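You operate a simulated robot arm through the tools that you are given. There is no shell and no other tool.

The job below is to be done with a simulated robot arm. You get a single attempt, and the scene is never put back.

JOB
Switch the printer on, print two copies and switch it off again.
Fine: wait for READY; set the count with the more button, press print once; the sheets stay in the output tray.
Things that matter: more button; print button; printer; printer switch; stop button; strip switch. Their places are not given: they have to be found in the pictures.

It is judged by the outcome, as a careful person would: the job done as asked, and still so three seconds after it is handed in. It fails if anything else is knocked over, pushed out of place, dropped, spilled or broken. Flat cloth is picked up by pressing the open fingertips on it (5 to 10 N) and closing them slowly along it; thin cloth reads only 2 to 8 mm in the jaws.

ROBOT AND FRAMES
A 7-joint arm with a two-finger gripper, fixed in place. Base frame: the origin is at the foot of the arm, x ahead of it, y to its left, z up. Units: mm, rad, N and s.
With the tool pointing down near the work surface it reaches from about 300 to 700 mm from the base axis. Its first joint turns from -1.152 to 1.152 rad. Payload 2.45 kg.
The tool frame sits at the grasp point between the pads (the TCP): z along the fingers, y along the line on which they close. The tips reach 26 mm beyond it. Largest opening 96 mm; the body of the gripper starts 69 mm behind the TCP.
Orientation is that of the tool frame in the base frame, as a unit quaternion [x, y, z, w]. With the fingers straight down and closing along the base's y, the tool's x points along the base's -x, its y along +y and its z along -z.

CONTROLS
- The arm moves only by the tool nudge_tool. Its argument "rows" is a list that holds one entry, the list of rows, each a list of 7 numbers: the finger opening in mm, from 0 to 96, then the shift along the tool's x, y, z in units of 30 mm (1.0 is 30 mm), then the turn, a rotation vector about the tool's x, y, z in units of 8 degrees (1.0 is 8 degrees). In form: [[[claw, x, y, z, ax, ay, az], ...]]. A call has 1 to 20 rows; each row shifts and turns the commanded pose from where the row before left it, along the tool's axes as they then stand. A call with a number of a shift or a turn outside -1 to 1 is refused whole. Rows are played at 5 a second. More than 50 mm and 0.15 rad between two rows, or a gripper value outside its range, and nothing of the call is played. A pose out of reach is approached as far as the arm can. The call stops where the force on the tool passes 40 N (or 10 N more than at its start, if that is more) or the arm is blocked; 0.2 s more then pass. The fingers move at their own pace and stop on an object; they squeeze with about 20 N. The grip force told is the motor's: it shows also when the fingers shut on nothing. Time passes only in rows, and 0.2 s behind the last, so rows that do not move let the fingers close. The reply holds the time, the measured pose of the TCP, the force on the tool along the base axes, the opening and the grip force, in the units named above and with some noise, with the torque about the TCP (base axes, N m) and any sound that the robot's microphone picked up, and new pictures: "show" is both (left out), scene, wrist or none.
- Cameras (640 x 400 px; columns grow to the right, rows downward): "scene" is fixed at [174.3, -393.6, 1414.3]; the picture's right is [0.77, -0.64, 0.00], its down [-0.37, -0.44, -0.82] and it looks along [0.52, 0.63, -0.58] (base axes); focal length 266 px, centre (320, 200). "wrist" rides on the gripper at [82, 3, -98] in the tool frame; the picture's right is [-0.04, 1.00, 0.00], its down [-0.73, -0.03, -0.68] and it looks along [-0.68, -0.03, 0.73] (tool axes); focal length 256 px, centre (320, 200).
- probe_pixels(camera, pixels): for up to 12 pixels [column, row] of the newest picture of that camera ("zoom" is the newest enlarged one), the place [x, y, z] in the base frame of the surface seen there, good to about 2 mm, but the place of the scene camera against the robot may be out by one fixed shift of up to 18 mm in any direction. It takes no simulated time.
- inspect(camera, box): a new picture of the part [left, top, right, bottom] of that camera's present view, enlarged. It takes no simulated time.
- sign_off(): hands the job in; it is judged then, once.

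Unless the task says otherwise, let go and move clear before handing in.

The tools are called after "Request:" as name(argument=value, ...) on one line, values as JSON. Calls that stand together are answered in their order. nudge_tool: Moves the arm, as the interface text tells. Its arguments: {"type":"object","properties":{"rows":{"type":"array","items":{"type":"array","items":{"type":"array","items":{"type":"number"}}}},"show":{"type":"string","enum":["both","scene","wrist","none"]}},"required":["rows"]} The other tools are called the same way: probe_pixels (camera, pixels) gives the place of the surface under pixels of a picture; inspect (camera, box) takes an enlarged picture of a part of a camera's view; sign_off () hands the job in.

At the start:

```text
time_s: 0.0
eef_pos: [443.6, -96.4, 1286.0]
ee_rot: [0.0, 1.0, 0.0, 0.001]
contact_force: [-0.8, 0.8, 0.5]
torque: [0.02, 0.02, 0.01]
width: 96.0
finger_force: 0.2
```

scene: 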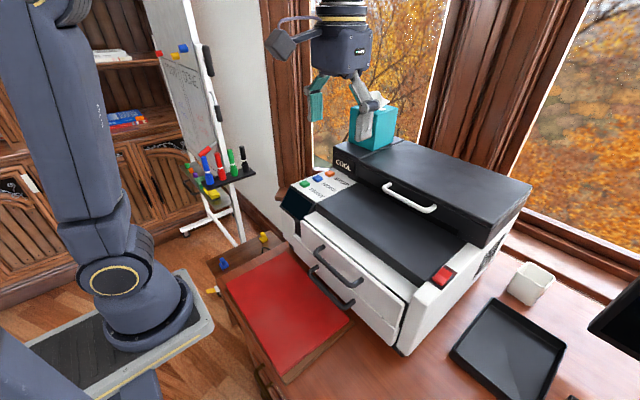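
wrist: 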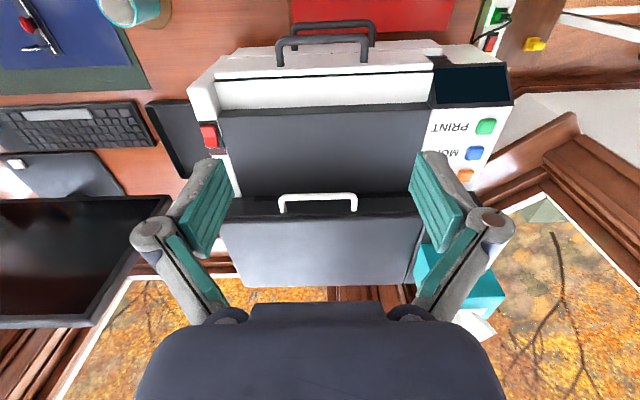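

The scene picture shows the printer with a red rocker near (443,275), and green, blue and orange buttons near (305-330,175-185). A strip switch is mentioned too, so I'll enlarge the views before moving.

Request:
inspect(camera="scene", box=[270, 140, 400, 220])

Request:
inspect(camera="scene", box=[400, 220, 560, 320])

Request:
inspect(camera="wrist", box=[400, 0, 560, 200])

Request:
inspect(camera="scene", box=[180, 220, 360, 400])

Request:
inspect(camera="wrist", box=[0, 0, 240, 200])

```text
4.92 times, centred on (335, 180) of scene
```

zoom: 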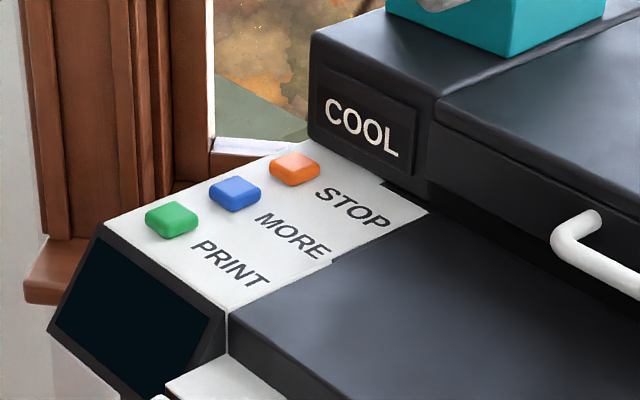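

```text
4.00 times, centred on (480, 270) of scene
```

zoom: 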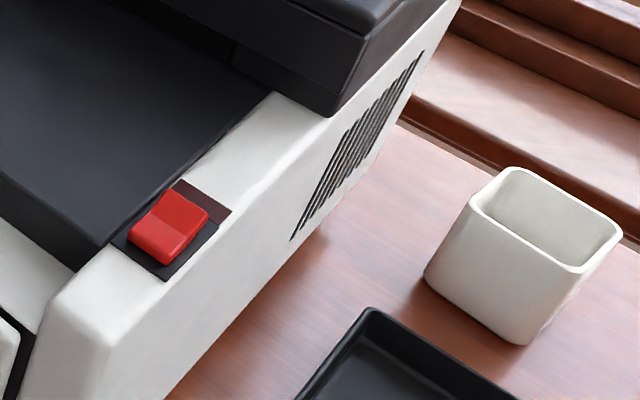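

```text
2.00 times, centred on (480, 100) of wrist
```

zoom: 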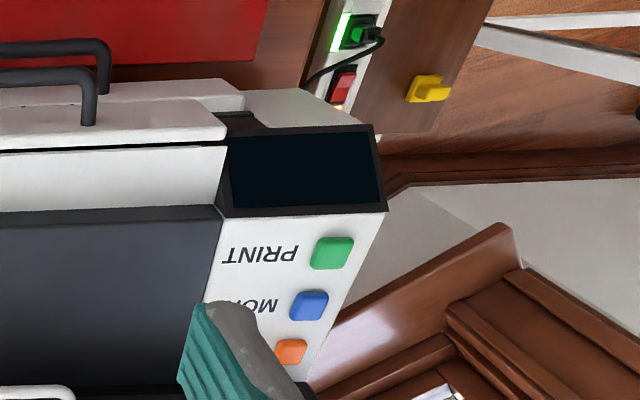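

```text
2.22 times, centred on (270, 310) of scene
```

zoom: 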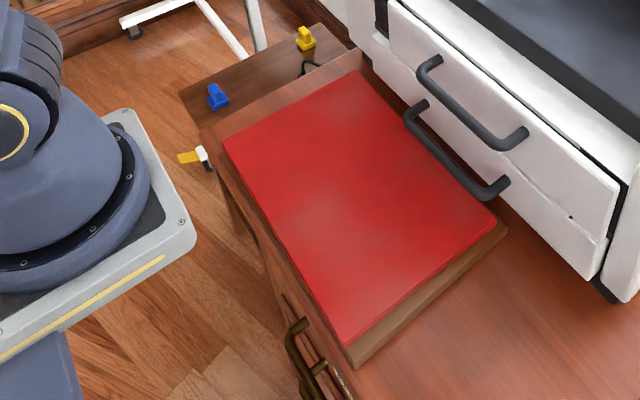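

```text
2.00 times, centred on (120, 100) of wrist
```

zoom: 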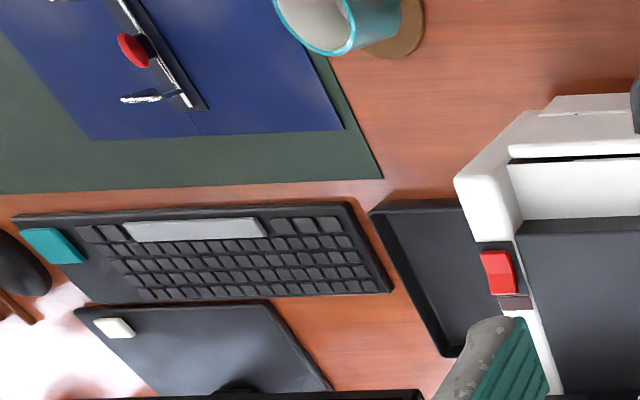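

The wrist view shows a power strip around (490,30), with a red switch and a green light. I'll look closer at it and at the drawers, and probe positions.

Request:
inspect(camera="wrist", box=[470, 0, 550, 55])

Request:
inspect(camera="wrist", box=[180, 10, 460, 185])

Request:
probe_pixels(camera="wrist", pixels=[[485, 126], [474, 153], [465, 175], [208, 136], [208, 128], [208, 145], [492, 42], [495, 20], [450, 118], [214, 152], [320, 150], [320, 250]])

Request:
probe_pixels(camera="scene", pixels=[[305, 184], [317, 179], [329, 174], [443, 275], [440, 280], [446, 271], [400, 150], [370, 145], [420, 260], [395, 320], [300, 205], [450, 265]])

Request:
inspect(camera="scene", box=[280, 190, 440, 360])

```text
7.27 times, centred on (510, 28) of wrist
```

zoom: 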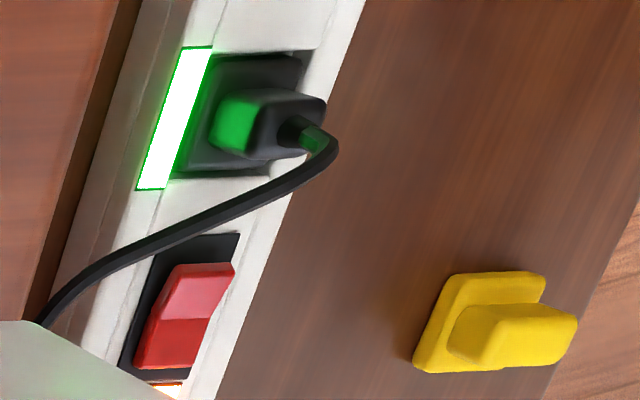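

```text
2.29 times, centred on (320, 98) of wrist
```

zoom: 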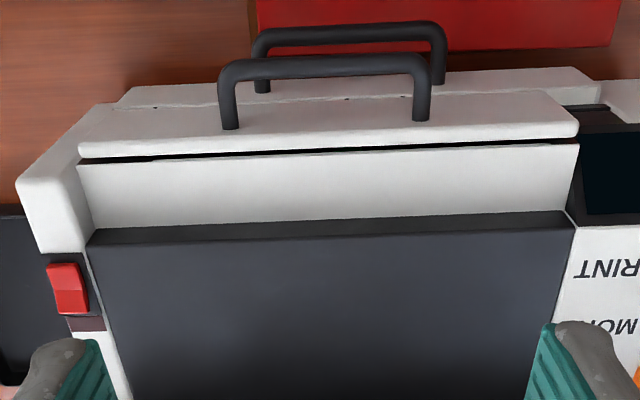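

```text
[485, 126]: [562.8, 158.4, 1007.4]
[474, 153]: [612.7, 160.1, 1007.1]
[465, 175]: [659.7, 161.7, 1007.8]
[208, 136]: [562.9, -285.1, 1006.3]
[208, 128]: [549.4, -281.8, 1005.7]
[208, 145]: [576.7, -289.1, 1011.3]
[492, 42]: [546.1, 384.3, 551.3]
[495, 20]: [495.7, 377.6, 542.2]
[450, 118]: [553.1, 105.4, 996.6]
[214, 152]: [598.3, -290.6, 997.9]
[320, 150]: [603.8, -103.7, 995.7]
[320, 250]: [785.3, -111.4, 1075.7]
```

```text
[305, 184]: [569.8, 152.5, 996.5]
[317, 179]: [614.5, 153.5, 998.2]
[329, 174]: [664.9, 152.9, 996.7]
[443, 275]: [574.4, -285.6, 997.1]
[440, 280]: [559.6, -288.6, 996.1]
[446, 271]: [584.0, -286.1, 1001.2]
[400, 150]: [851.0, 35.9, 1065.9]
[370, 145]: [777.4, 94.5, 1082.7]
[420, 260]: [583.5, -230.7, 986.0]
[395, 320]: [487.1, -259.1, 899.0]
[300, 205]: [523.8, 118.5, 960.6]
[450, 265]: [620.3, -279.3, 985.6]
```

```text
2.35 times, centred on (360, 275) of scene
```

zoom: 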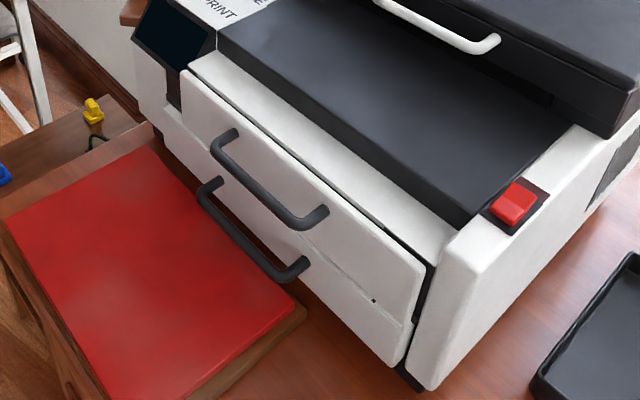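

The strip's green light at wrist (490,20) is on, so it already has power and I'll leave it. The printer rocker is near (565,-285,1006), with its lamp dark. I'll close the fingers and move above the rocker for a closer look.

Request:
nudge_tool(rows=[[[0, -0.5, -0.79, 0.5, 0, 0, 0], [0, -0.5, -0.79, 0.5, 0, 0, 0], [0, -0.5, -0.79, 0.5, 0, 0, 0], [0, -0.5, -0.79, 0.5, 0, 0, 0], [0, -0.5, -0.79, 0.5, 0, 0, 0], [0, -0.5, -0.79, 0.5, 0, 0, 0], [0, -0.5, -0.79, 0.5, 0, 0, 0], [0, -0.5, -0.79, 0.5, 0, 0, 0], [0, 0, 0, 0, 0, 0, 0], [0, 0, 0, 0, 0, 0, 0]]], show="both")

```text
time_s: 2.2
eef_pos: [564.0, -285.6, 1166.2]
ee_rot: [0.0, 1.0, 0.0, 0.0]
contact_force: [0.6, 0.4, -0.1]
torque: [-0.02, 0.03, -0.02]
width: 0.0
finger_force: 20.2
```

scene: 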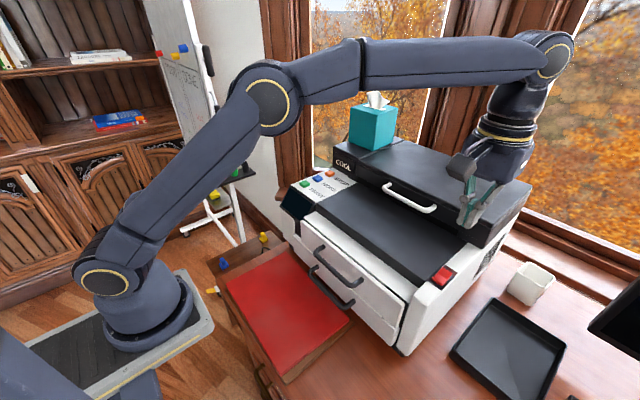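
wrist: 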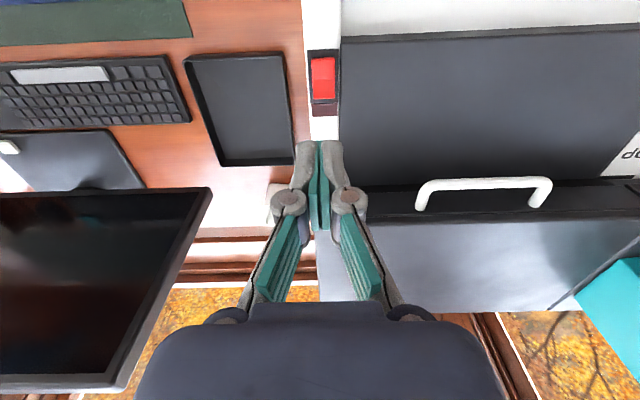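

The rocker now shows at wrist (323,78), with a dark lamp patch at (323,110). I'll enlarge and probe it to find which half stands up.

Request:
inspect(camera="wrist", box=[290, 40, 360, 125])

Request:
probe_pixels(camera="wrist", pixels=[[323, 60], [323, 66], [323, 72], [323, 78], [323, 84], [323, 90], [323, 96], [323, 102], [323, 110], [314, 80], [334, 80], [323, 130]])

```text
4.71 times, centred on (325, 82) of wrist
```

zoom: 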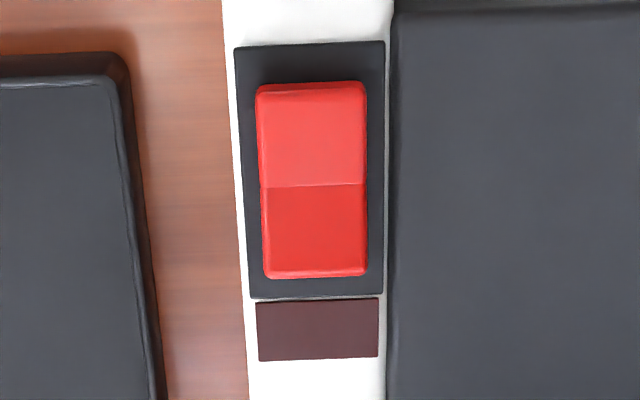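

```text
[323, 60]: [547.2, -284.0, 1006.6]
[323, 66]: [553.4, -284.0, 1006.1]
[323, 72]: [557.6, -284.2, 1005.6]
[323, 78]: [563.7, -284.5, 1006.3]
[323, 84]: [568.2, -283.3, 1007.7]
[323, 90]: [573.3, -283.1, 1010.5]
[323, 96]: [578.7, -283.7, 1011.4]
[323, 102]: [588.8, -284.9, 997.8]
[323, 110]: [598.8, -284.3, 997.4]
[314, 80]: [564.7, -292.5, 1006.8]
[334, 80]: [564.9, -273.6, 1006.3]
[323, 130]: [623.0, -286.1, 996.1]
```

The rear half of the rocker stands up: 1011 against 1006 at the front. I'll press it at x≈578, y≈-284, coming down gently.

Request:
nudge_tool(rows=[[[0, -0.25, 0.03, 1, 0, 0, 0], [0, -0.22, 0.02, 1, 0, 0, 0], [0, 0, 0, 1, 0, 0, 0], [0, 0, 0, 0.9, 0, 0, 0], [0, 0, 0, 0, 0, 0, 0], [0, 0, 0, 0.1, 0, 0, 0], [0, 0, 0, 0.1, 0, 0, 0], [0, 0, 0, 0.1, 0, 0, 0], [0, 0, 0, 0, 0, 0, 0]]], show="both")

```text
time_s: 4.2
eef_pos: [576.8, -285.5, 1039.4]
ee_rot: [0.0, 1.0, 0.0, 0.0]
contact_force: [-0.9, -0.2, -0.6]
torque: [0.0, 0.0, 0.03]
width: 0.0
finger_force: 19.9
```

scene: 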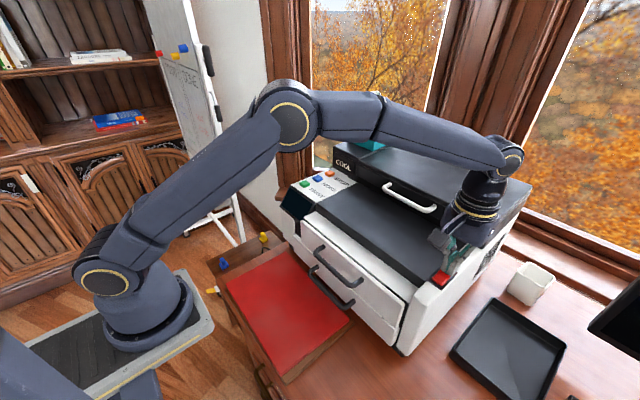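
wrist: 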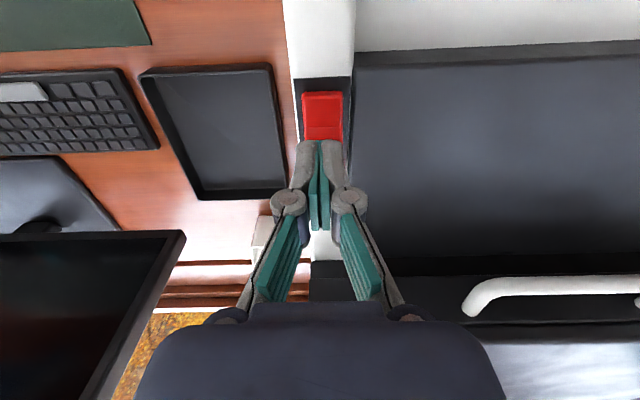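

The tip is just above the rocker and there is no force yet. I'll press in 2 mm steps and then lift.

Request:
nudge_tool(rows=[[[0, 0, 0, 0.08, 0, 0, 0], [0, 0, 0, 0.08, 0, 0, 0], [0, 0, 0, 0.08, 0, 0, 0], [0, 0, 0, 0.08, 0, 0, 0]]], show="wrist")

```text
time_s: 5.2
eef_pos: [577.5, -286.2, 1029.8]
ee_rot: [0.0, 1.0, -0.001, 0.001]
contact_force: [-2.4, 0.9, 6.6]
torque: [0.06, -0.02, 0.02]
width: 5.9
finger_force: 29.1
```

wrist: 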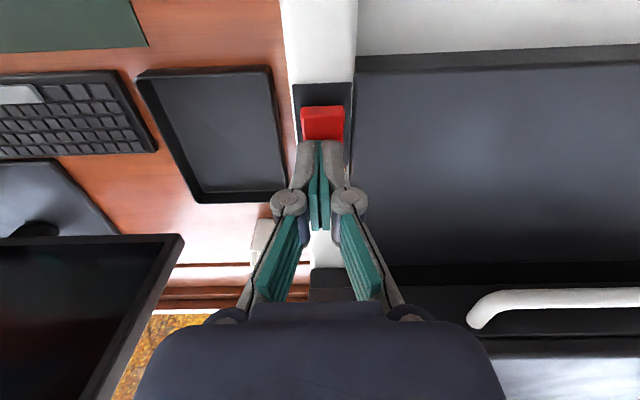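

The front half has risen, so the rocker tipped with about 7 N. I'll lift clear and look at the lamp and display.

Request:
nudge_tool(rows=[[[0, 0, 0, -0.5, 0, 0, 0], [0, 0, 0, -1, 0, 0, 0], [0, 0, 0, -1, 0, 0, 0], [0, 0, 0, -1, 0, 0, 0], [0, 0, 0, -0.9, 0, 0, 0], [0, 0, 0, 0, 0, 0, 0]]], show="both")

Request:
inspect(camera="scene", box=[270, 150, 370, 220])

Request:
inspect(camera="wrist", box=[290, 40, 360, 125])

Request:
probe_pixels(camera="wrist", pixels=[[323, 60], [323, 66], [323, 72], [323, 78], [323, 84], [323, 90], [323, 96], [323, 102], [323, 110]])

```text
time_s: 6.6
eef_pos: [577.2, -285.9, 1162.8]
ee_rot: [0.0, 1.0, 0.0, 0.0]
contact_force: [0.1, -0.1, -0.2]
torque: [0.0, 0.0, -0.02]
width: 0.0
finger_force: 28.0
```

scene: 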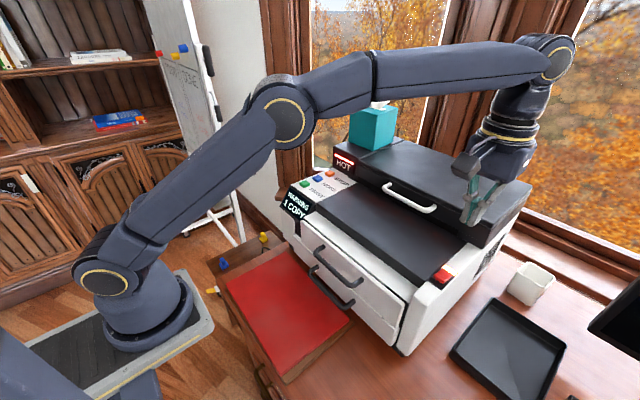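
wrist: 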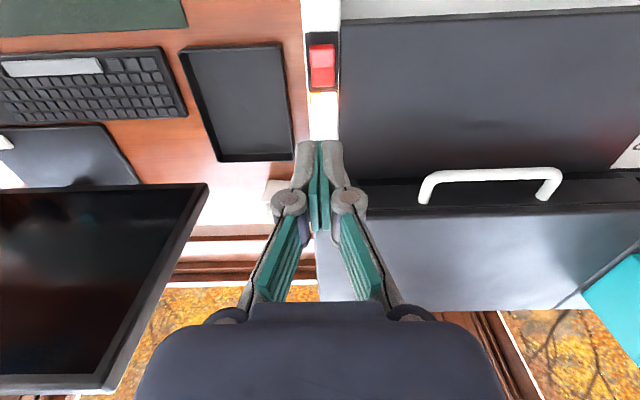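

```text
5.71 times, centred on (320, 185) of scene
```

zoom: 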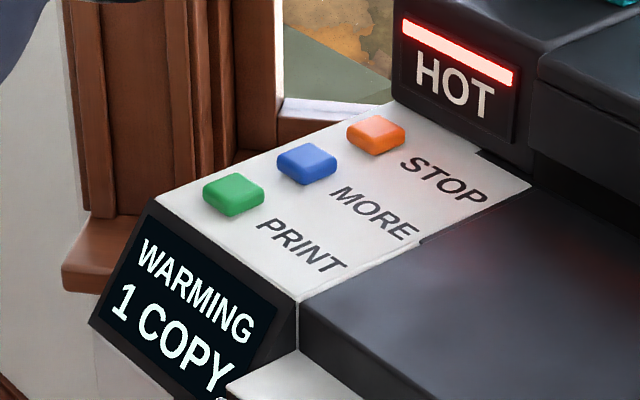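

```text
4.71 times, centred on (325, 82) of wrist
```

zoom: 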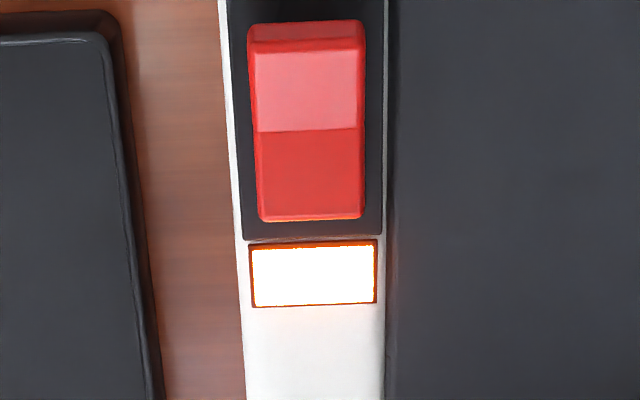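

```text
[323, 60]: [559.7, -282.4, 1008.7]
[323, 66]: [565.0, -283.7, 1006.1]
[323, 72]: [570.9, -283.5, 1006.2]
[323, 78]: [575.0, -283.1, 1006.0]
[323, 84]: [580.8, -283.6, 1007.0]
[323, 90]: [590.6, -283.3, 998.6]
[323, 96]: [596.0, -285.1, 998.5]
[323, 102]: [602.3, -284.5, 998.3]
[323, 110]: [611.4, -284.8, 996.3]
```

The lamp is lit and the display reads WARMING / 1 COPY, with HOT showing on the lid, so I'll keep off the lid. I'll travel to a spot high above the MORE button (613,159) while it warms.

Request:
nudge_tool(rows=[[[0, -0.075, 0.927, 0, 0, 0, 0], [0, -0.075, 0.927, 0, 0, 0, 0], [0, -0.075, 0.927, 0, 0, 0, 0], [0, -0.075, 0.927, 0, 0, 0, 0], [0, -0.075, 0.927, 0, 0, 0, 0], [0, -0.075, 0.927, 0, 0, 0, 0], [0, -0.075, 0.927, 0, 0, 0, 0], [0, -0.075, 0.927, 0, 0, 0, 0], [0, -0.075, 0.927, 0, 0, 0, 0], [0, -0.075, 0.927, 0, 0, 0, 0], [0, -0.075, 0.927, 0, 0, 0, 0], [0, -0.075, 0.927, 0, 0, 0, 0], [0, -0.075, 0.927, 0, 0, 0, 0], [0, -0.075, 0.927, 0, 0, 0, 0], [0, -0.075, 0.927, 0, 0, 0, 0], [0, -0.075, 0.927, 0, 0, 0, 0], [0, 0, 0, 0, 0, 0, 0]]], show="both")

Request:
inspect(camera="scene", box=[270, 150, 370, 220])

Request:
inspect(camera="wrist", box=[240, 0, 400, 150])

```text
time_s: 10.2
eef_pos: [613.3, 159.6, 1160.5]
ee_rot: [0.001, 1.0, 0.0, 0.0]
contact_force: [-1.0, -0.1, -0.3]
torque: [0.04, -0.02, 0.0]
width: 0.0
finger_force: 28.9
```

scene: 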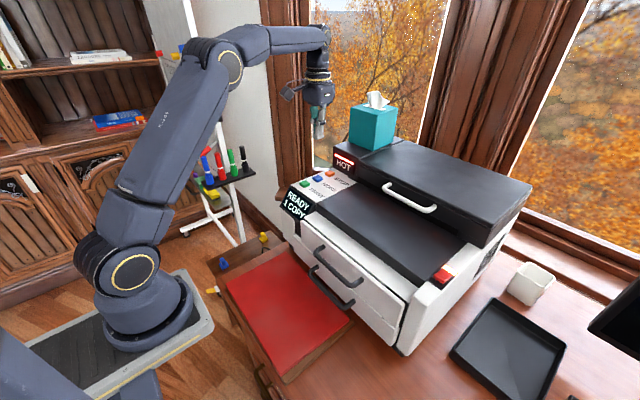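
wrist: 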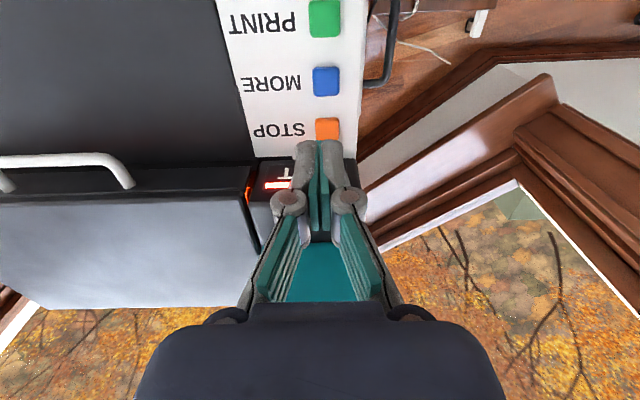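

```text
5.71 times, centred on (320, 185) of scene
```

zoom: 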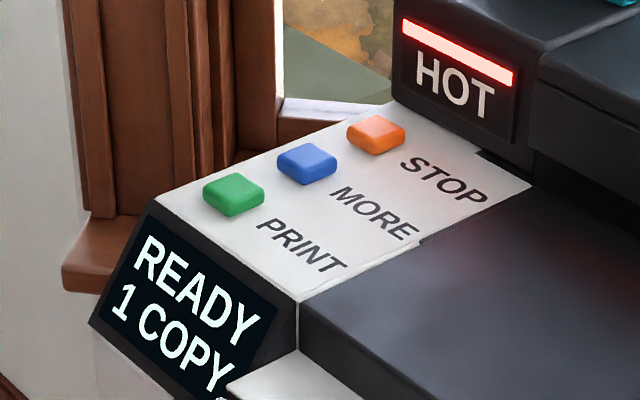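

```text
2.67 times, centred on (320, 75) of wrist
```

zoom: 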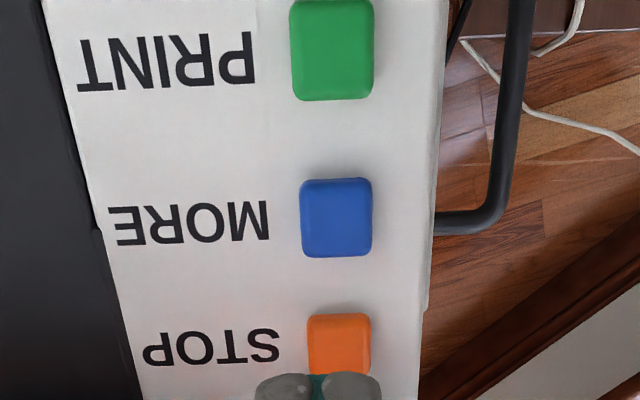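

The display reads READY / 1 COPY. The blue MORE button shows at wrist (326,81) and the green PRINT button at (325,18), so I'll probe both for precise places.

Request:
probe_pixels(camera="wrist", pixels=[[326, 70], [326, 81], [326, 92], [315, 81], [337, 81], [325, 18], [325, 30], [325, 5], [328, 128], [345, 55], [300, 55]])

```text
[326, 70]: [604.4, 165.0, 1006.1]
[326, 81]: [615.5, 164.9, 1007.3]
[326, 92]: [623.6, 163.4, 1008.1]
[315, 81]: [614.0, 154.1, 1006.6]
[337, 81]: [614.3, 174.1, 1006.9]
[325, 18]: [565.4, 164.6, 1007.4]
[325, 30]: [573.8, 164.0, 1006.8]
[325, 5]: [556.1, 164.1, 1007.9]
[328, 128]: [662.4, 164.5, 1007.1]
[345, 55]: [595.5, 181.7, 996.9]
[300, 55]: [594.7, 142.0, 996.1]
```

MORE's centre is (614,164), top at 1007. I'll descend to about 8 mm above it and check before pressing.

Request:
nudge_tool(rows=[[[0, 0, 0.15, 1, 0, 0, 0], [0, 0, 0, 1, 0, 0, 0], [0, 0, 0, 1, 0, 0, 0], [0, 0, 0, 0.9, 0, 0, 0], [0, 0, 0, 0, 0, 0, 0]]], show="both")

```text
time_s: 11.4
eef_pos: [613.8, 163.1, 1044.7]
ee_rot: [0.0, 1.0, 0.0, 0.0]
contact_force: [0.0, 0.1, -0.2]
torque: [0.0, 0.01, 0.0]
width: 0.0
finger_force: 28.0
```

scene: 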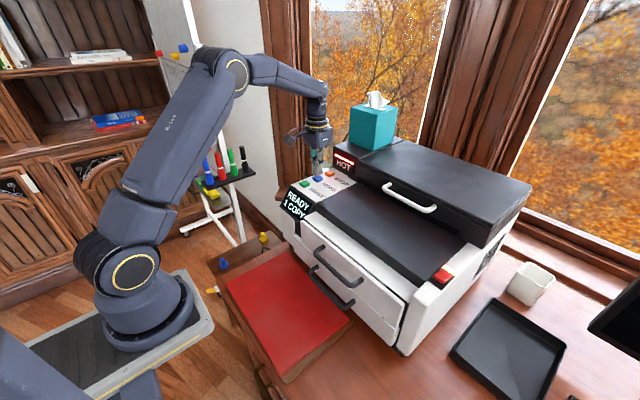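
wrist: 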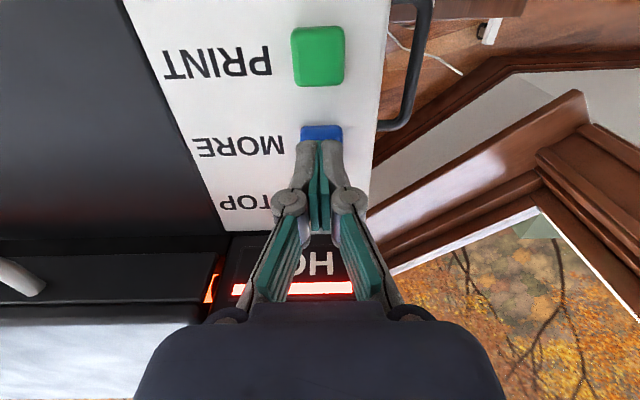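

The tip is about 11 mm above MORE and aligned. I'll step down with a small press and watch the force.

Request:
nudge_tool(rows=[[[0, 0, 0, 0.3, 0, 0, 0], [0, 0, 0, 0.07, 0, 0, 0], [0, 0, 0, 0.07, 0, 0, 0], [0, 0, 0, 0.07, 0, 0, 0]]], show="both")

Request:
inspect(camera="scene", box=[270, 150, 370, 220])

```text
time_s: 12.4
eef_pos: [613.9, 163.4, 1030.0]
ee_rot: [0.0, 1.0, 0.0, 0.0]
contact_force: [-0.4, 0.3, 0.8]
torque: [0.0, 0.03, -0.01]
width: 6.2
finger_force: 28.4
```

scene: 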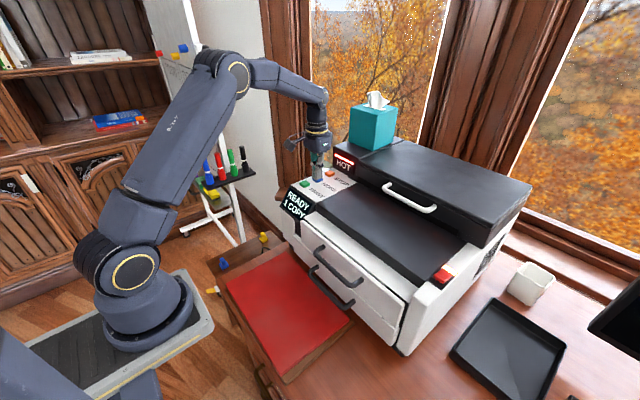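
wrist: 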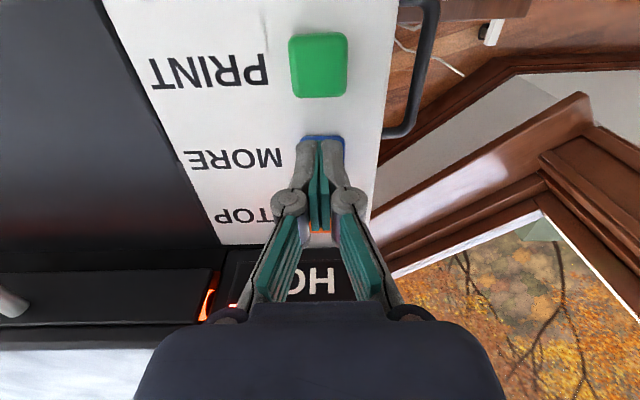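

```text
5.71 times, centred on (320, 185) of scene
```

zoom: 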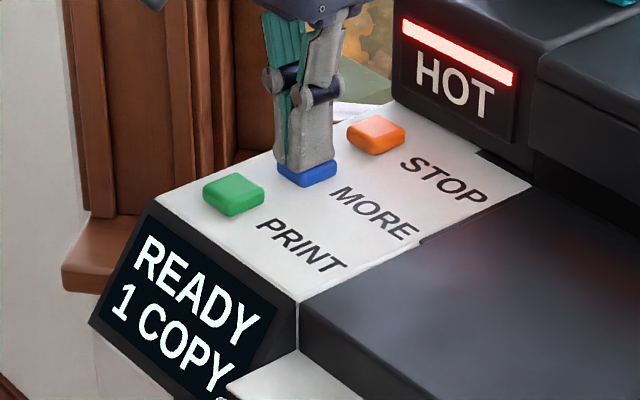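

The button has gone in only slightly with about 1 N, and the display still says 1 COPY. I'll press further.

Request:
nudge_tool(rows=[[[0, 0, 0, 0.07, 0, 0, 0], [0, 0, 0, 0.03, 0, 0, 0]]], show="scene")

Request:
inspect(camera="scene", box=[270, 150, 370, 220])

```text
time_s: 13.0
eef_pos: [611.7, 164.3, 1027.3]
ee_rot: [0.0, 1.0, 0.0, 0.001]
contact_force: [-0.4, 0.3, 3.3]
torque: [0.0, -0.02, -0.02]
width: 5.9
finger_force: 28.7
heard: click
```

scene: 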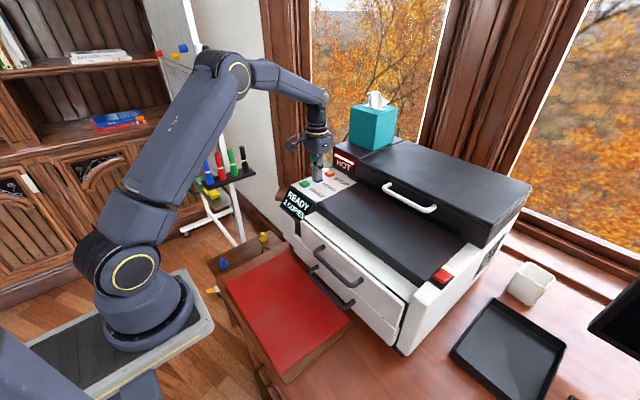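

```text
5.71 times, centred on (320, 185) of scene
```

zoom: 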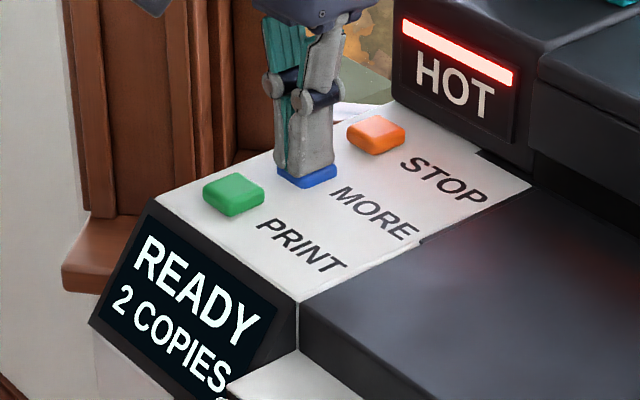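

A click sounded and the display says READY / 2 COPIES. I'll lift straight up and shift over to PRINT at (565,164).

Request:
nudge_tool(rows=[[[0, 0, 0, -0.5, 0, 0, 0], [0, 0, 0, -0.5, 0, 0, 0], [0, 0.6, 0, 0, 0, 0, 0], [0, 0.5, 0, 0, 0, 0, 0], [0, 0.5, 0, 0, 0, 0, 0], [0, 0, 0, 0, 0, 0, 0]]], show="both")

Request:
inspect(camera="scene", box=[270, 150, 370, 220])

```text
time_s: 14.4
eef_pos: [564.6, 163.9, 1056.9]
ee_rot: [0.0, 1.0, -0.001, -0.001]
contact_force: [-0.3, -0.2, -0.4]
torque: [-0.03, -0.03, 0.03]
width: 0.2
finger_force: 28.2
```

scene: 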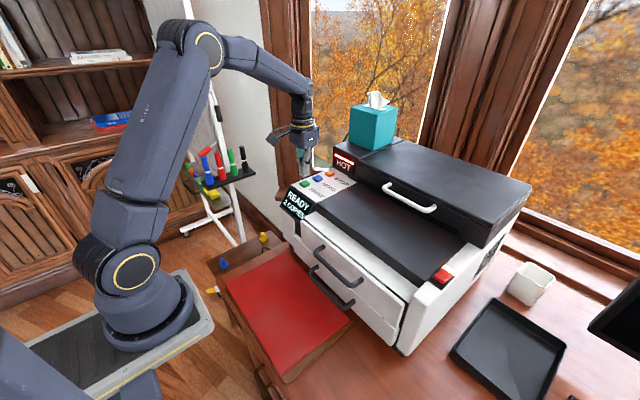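
wrist: 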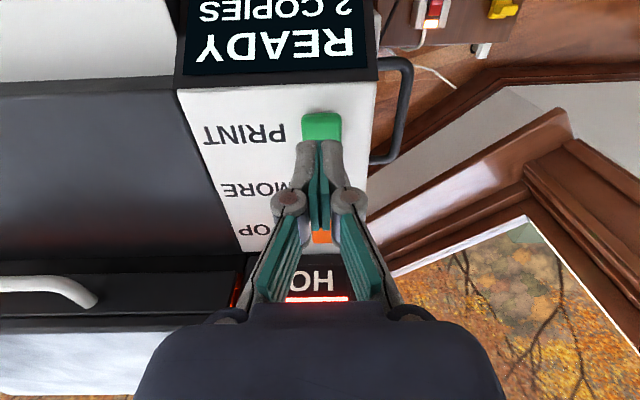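

```text
5.71 times, centred on (320, 185) of scene
```

zoom: 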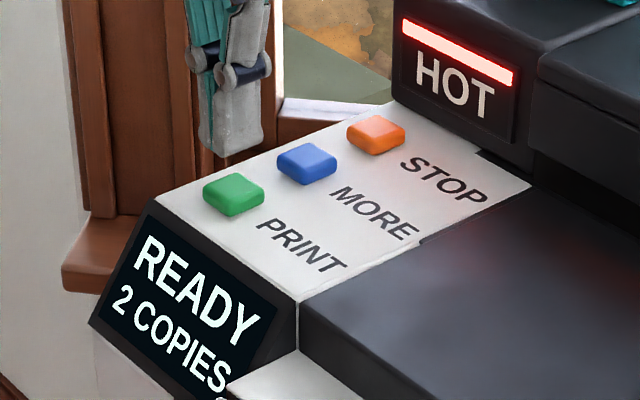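

The tool is above PRINT, aligned with the green button at wrist (321,125). I'll press it once, as I did MORE.

Request:
nudge_tool(rows=[[[0, 0, 0, 0.4, 0, 0, 0], [0, 0, 0, 0.3, 0, 0, 0], [0, 0, 0, 0.08, 0, 0, 0], [0, 0, 0, 0.07, 0, 0, 0], [0, 0, 0, 0.07, 0, 0, 0], [0, 0, 0, 0.04, 0, 0, 0], [0, 0, 0, 0.02, 0, 0, 0]]], show="both")

Request:
inspect(camera="scene", box=[270, 150, 370, 220])

```text
time_s: 16.0
eef_pos: [565.0, 163.9, 1027.1]
ee_rot: [0.0, 1.0, 0.0, 0.0]
contact_force: [0.1, -1.6, 2.1]
torque: [-0.04, -0.03, 0.02]
width: 5.8
finger_force: 28.4
heard: click
```

scene: 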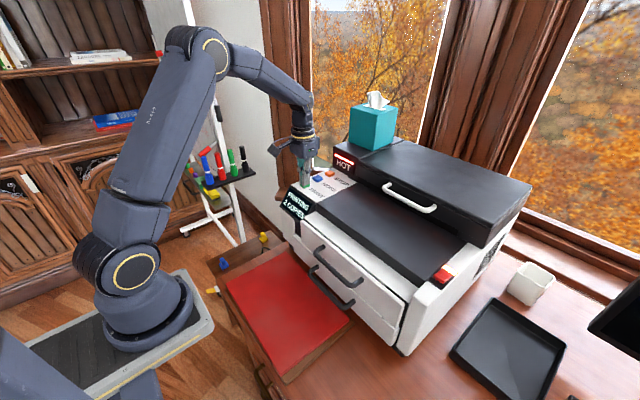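
wrist: 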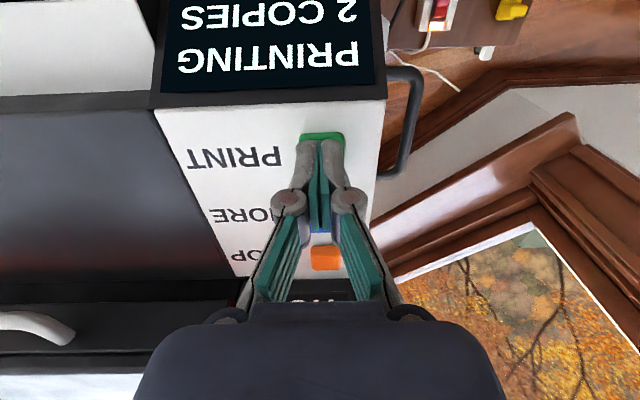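

```text
5.71 times, centred on (320, 185) of scene
```

zoom: 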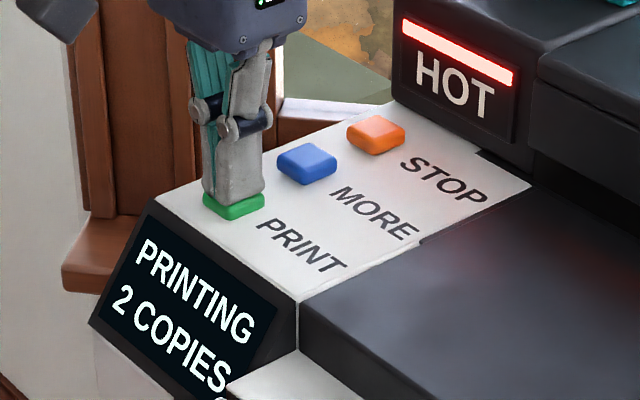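

The display says PRINTING / 2 COPIES after one press. I'll lift straight up well clear and watch it print.

Request:
nudge_tool(rows=[[[0, 0, 0, -0.5, 0, 0, 0], [0, 0, 0, -1, 0, 0, 0], [0, 0, 0, -1, 0, 0, 0], [0, 0, 0, -1, 0, 0, 0], [0, 0, 0, -1, 0, 0, 0], [0, 0, 0, 0, 0, 0, 0], [0, 0, 0, 0, 0, 0, 0], [0, 0, 0, 0, 0, 0, 0], [0, 0, 0, 0, 0, 0, 0], [0, 0, 0, 0, 0, 0, 0]]], show="both")

Request:
inspect(camera="scene", box=[270, 150, 370, 220])

```text
time_s: 18.2
eef_pos: [564.7, 162.8, 1162.3]
ee_rot: [0.0, 1.0, 0.0, 0.0]
contact_force: [0.1, 0.1, 0.3]
torque: [0.0, 0.03, 0.0]
width: 0.0
finger_force: 28.3
```

scene: 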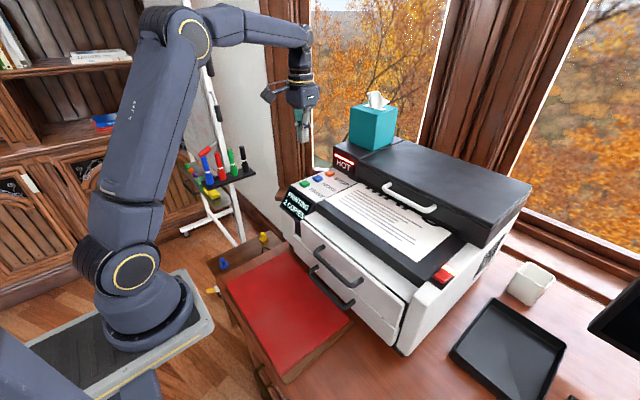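
wrist: 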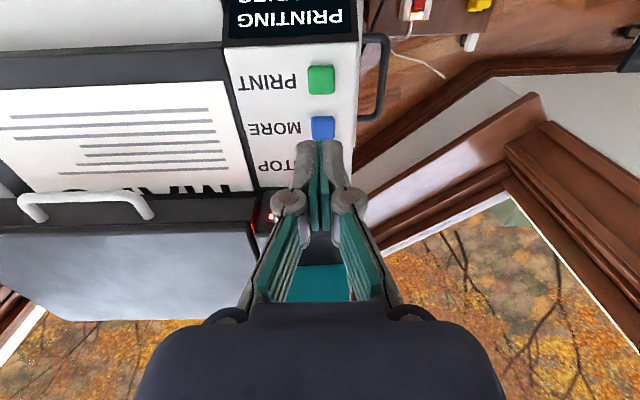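

```text
5.71 times, centred on (320, 185) of scene
```

zoom: 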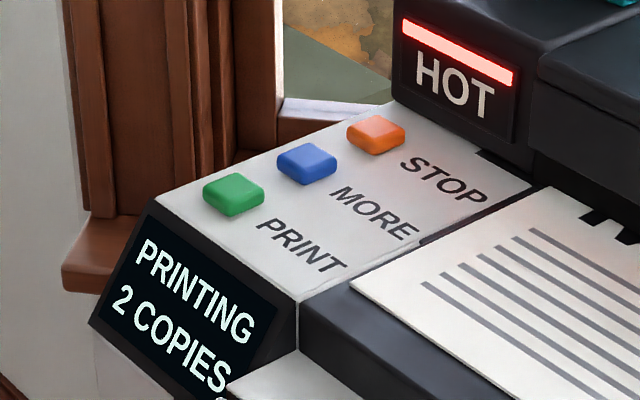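

The first sheet is sliding out onto the tray at scene (385,220), and it is still PRINTING. I'll wait without moving.

Request:
nudge_tool(rows=[[[0, 0, 0, 0, 0, 0, 0], [0, 0, 0, 0, 0, 0, 0], [0, 0, 0, 0, 0, 0, 0], [0, 0, 0, 0, 0, 0, 0], [0, 0, 0, 0, 0, 0, 0], [0, 0, 0, 0, 0, 0, 0], [0, 0, 0, 0, 0, 0, 0], [0, 0, 0, 0, 0, 0, 0], [0, 0, 0, 0, 0, 0, 0], [0, 0, 0, 0, 0, 0, 0], [0, 0, 0, 0, 0, 0, 0], [0, 0, 0, 0, 0, 0, 0], [0, 0, 0, 0, 0, 0, 0], [0, 0, 0, 0, 0, 0, 0], [0, 0, 0, 0, 0, 0, 0]]], show="both")

Request:
inspect(camera="scene", box=[270, 150, 470, 290])

```text
time_s: 21.4
eef_pos: [564.4, 164.6, 1163.8]
ee_rot: [0.0, 1.0, 0.0, 0.0]
contact_force: [-0.6, -0.5, -0.8]
torque: [0.01, 0.01, 0.01]
width: 0.0
finger_force: 28.7
```

scene: 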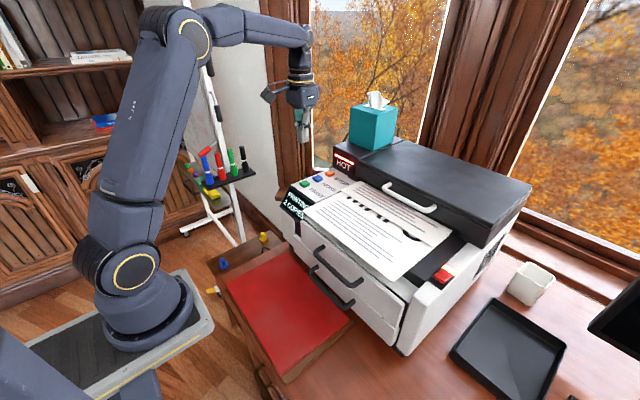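
wrist: 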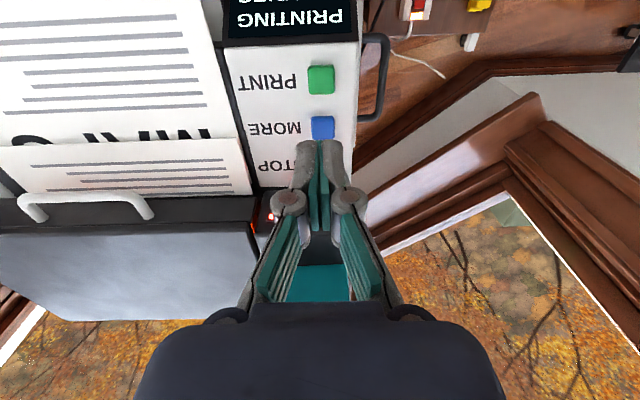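

```text
2.86 times, centred on (370, 220) of scene
```

zoom: 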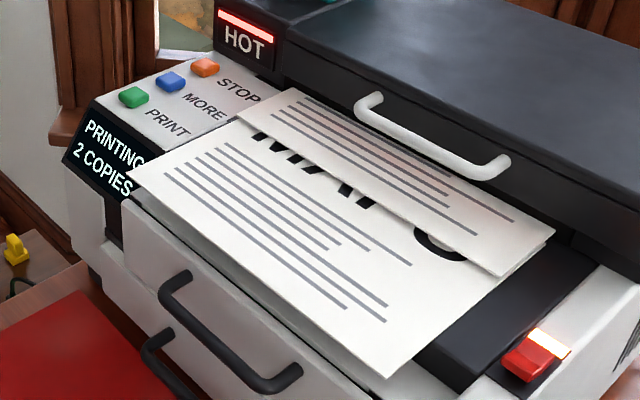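

The second sheet is emerging on top of the first and the display still says PRINTING. I'll keep waiting.

Request:
nudge_tool(rows=[[[0, 0, 0, 0, 0, 0, 0], [0, 0, 0, 0, 0, 0, 0], [0, 0, 0, 0, 0, 0, 0], [0, 0, 0, 0, 0, 0, 0], [0, 0, 0, 0, 0, 0, 0], [0, 0, 0, 0, 0, 0, 0], [0, 0, 0, 0, 0, 0, 0], [0, 0, 0, 0, 0, 0, 0], [0, 0, 0, 0, 0, 0, 0], [0, 0, 0, 0, 0, 0, 0], [0, 0, 0, 0, 0, 0, 0], [0, 0, 0, 0, 0, 0, 0], [0, 0, 0, 0, 0, 0, 0], [0, 0, 0, 0, 0, 0, 0], [0, 0, 0, 0, 0, 0, 0]]], show="both")

Request:
inspect(camera="scene", box=[270, 150, 470, 290])

```text
time_s: 24.6
eef_pos: [564.5, 164.2, 1162.3]
ee_rot: [0.0, 1.0, 0.0, 0.0]
contact_force: [-0.2, -0.3, -0.3]
torque: [0.01, -0.02, 0.04]
width: 0.3
finger_force: 28.4
```

scene: 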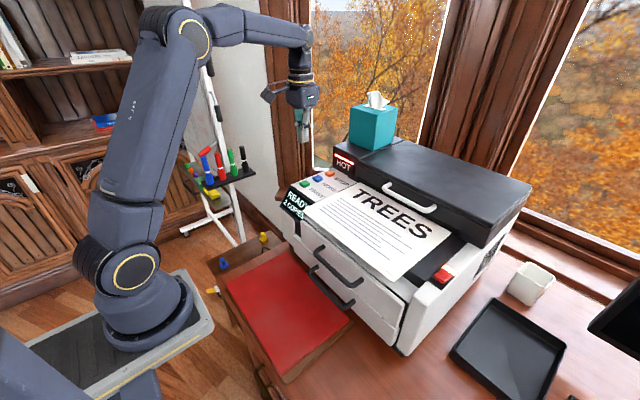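
wrist: 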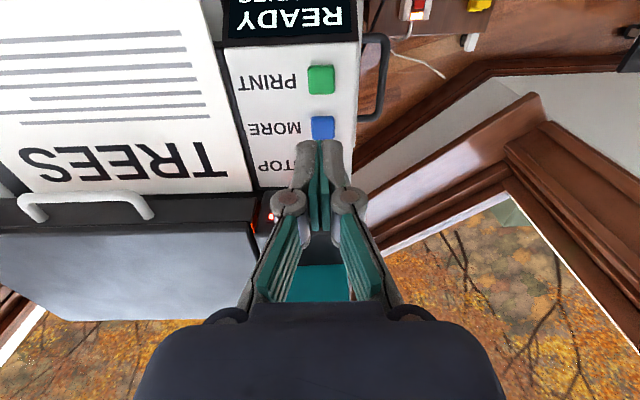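

```text
2.86 times, centred on (370, 220) of scene
```

zoom: 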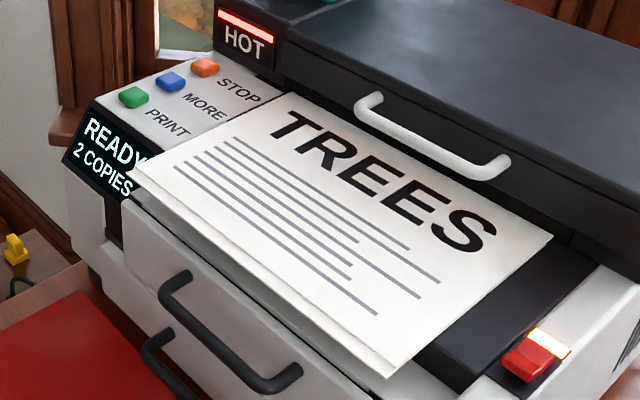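

Both sheets lie in the tray and the display says READY. The rocker's raised half is now the front one (x≈552), so I'll travel back above it at this height.

Request:
nudge_tool(rows=[[[0, 0.026, -0.934, 0, 0, 0, 0], [0, 0.026, -0.934, 0, 0, 0, 0], [0, 0.026, -0.934, 0, 0, 0, 0], [0, 0.026, -0.934, 0, 0, 0, 0], [0, 0.026, -0.934, 0, 0, 0, 0], [0, 0.026, -0.934, 0, 0, 0, 0], [0, 0.026, -0.934, 0, 0, 0, 0], [0, 0.026, -0.934, 0, 0, 0, 0], [0, 0.026, -0.934, 0, 0, 0, 0], [0, 0.026, -0.934, 0, 0, 0, 0], [0, 0.026, -0.934, 0, 0, 0, 0], [0, 0.026, -0.934, 0, 0, 0, 0], [0, 0.026, -0.934, 0, 0, 0, 0], [0, 0.026, -0.934, 0, 0, 0, 0], [0, 0.026, -0.934, 0, 0, 0, 0], [0, 0.026, -0.934, 0, 0, 0, 0], [0, 0, 0, 0, 0, 0, 0], [0, 0, 0, 0, 0, 0, 0]]], show="both")

Request:
inspect(camera="scene", box=[270, 150, 470, 290])

Request:
probe_pixels(camera="wrist", pixels=[[323, 62], [323, 68], [323, 74], [323, 80], [323, 86], [323, 92], [323, 98], [323, 104], [323, 110], [315, 80], [331, 80]])

```text
time_s: 28.4
eef_pos: [552.8, -284.5, 1161.4]
ee_rot: [-0.001, 1.0, 0.0, -0.001]
contact_force: [-0.8, -0.5, -0.1]
torque: [0.01, 0.01, 0.04]
width: 0.0
finger_force: 28.5
```

scene: 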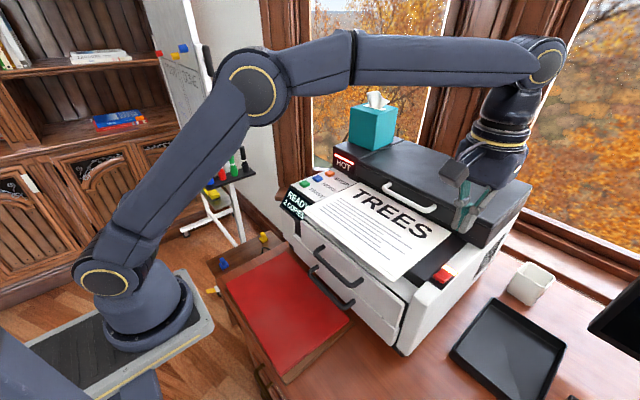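
wrist: 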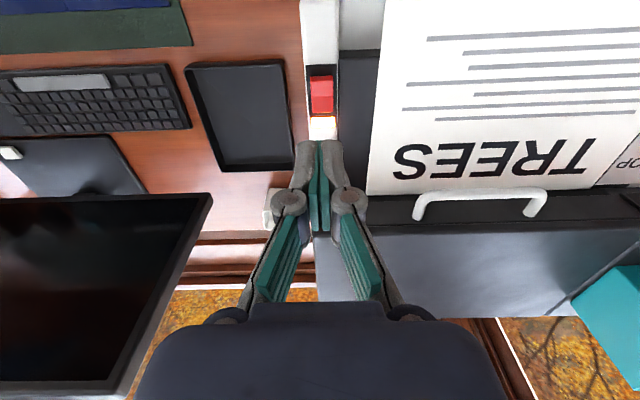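

```text
2.86 times, centred on (370, 220) of scene
```

zoom: 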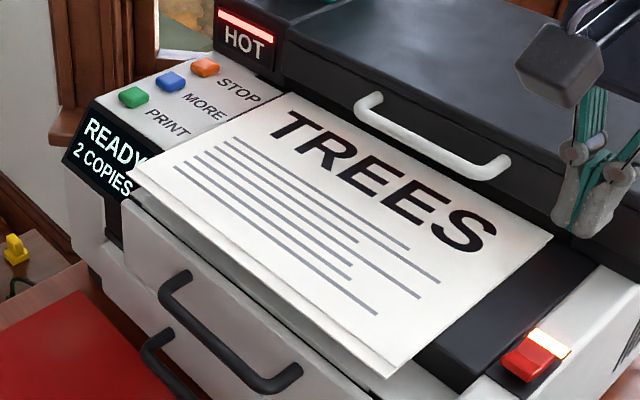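

```text
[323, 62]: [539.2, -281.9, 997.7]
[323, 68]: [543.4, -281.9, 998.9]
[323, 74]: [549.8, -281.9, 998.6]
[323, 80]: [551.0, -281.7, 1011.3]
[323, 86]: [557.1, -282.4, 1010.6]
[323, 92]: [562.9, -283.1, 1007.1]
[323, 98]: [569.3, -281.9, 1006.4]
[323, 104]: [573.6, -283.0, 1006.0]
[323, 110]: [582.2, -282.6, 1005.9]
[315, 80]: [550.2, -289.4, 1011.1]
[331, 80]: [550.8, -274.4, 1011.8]
```

The front half now stands up, at 1011 near x=551, and the sheet edge is well away at wrist column 370. I'll press straight down here, gently at the end.

Request:
nudge_tool(rows=[[[0, 0.02, 0.03, 1, 0, 0, 0], [0, 0, 0, 1, 0, 0, 0], [0, 0, 0, 1, 0, 0, 0], [0, 0, 0, 0.9, 0, 0, 0], [0, 0, 0, 0.1, 0, 0, 0], [0, 0, 0, 0.08, 0, 0, 0], [0, 0, 0, 0.08, 0, 0, 0], [0, 0, 0, 0.08, 0, 0, 0], [0, 0, 0, 0.08, 0, 0, 0], [0, 0, 0, 0.05, 0, 0, 0]]], show="both")

Request:
inspect(camera="scene", box=[270, 150, 470, 290])

```text
time_s: 30.6
eef_pos: [551.1, -283.5, 1030.2]
ee_rot: [0.0, 1.0, 0.001, 0.0]
contact_force: [0.0, 0.3, 0.1]
torque: [0.0, 0.0, 0.01]
width: 0.1
finger_force: 27.8
```

scene: 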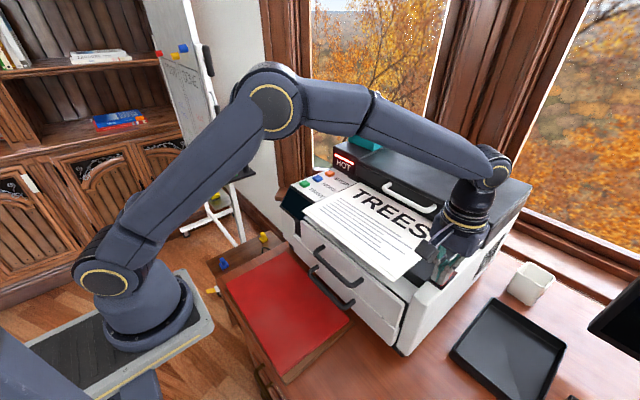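
wrist: 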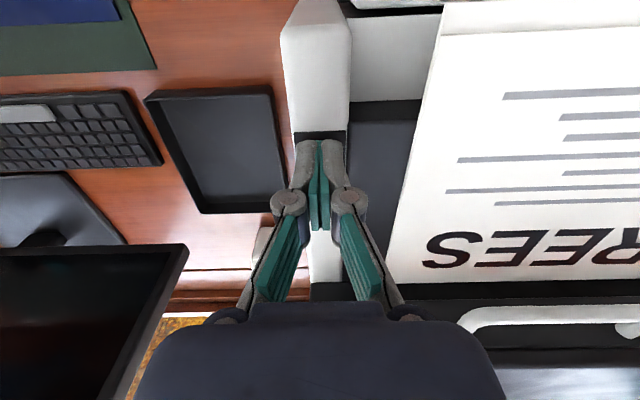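

```text
2.86 times, centred on (370, 220) of scene
```

zoom: 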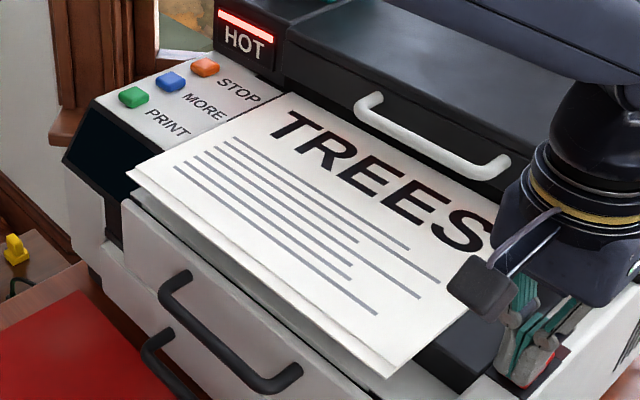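

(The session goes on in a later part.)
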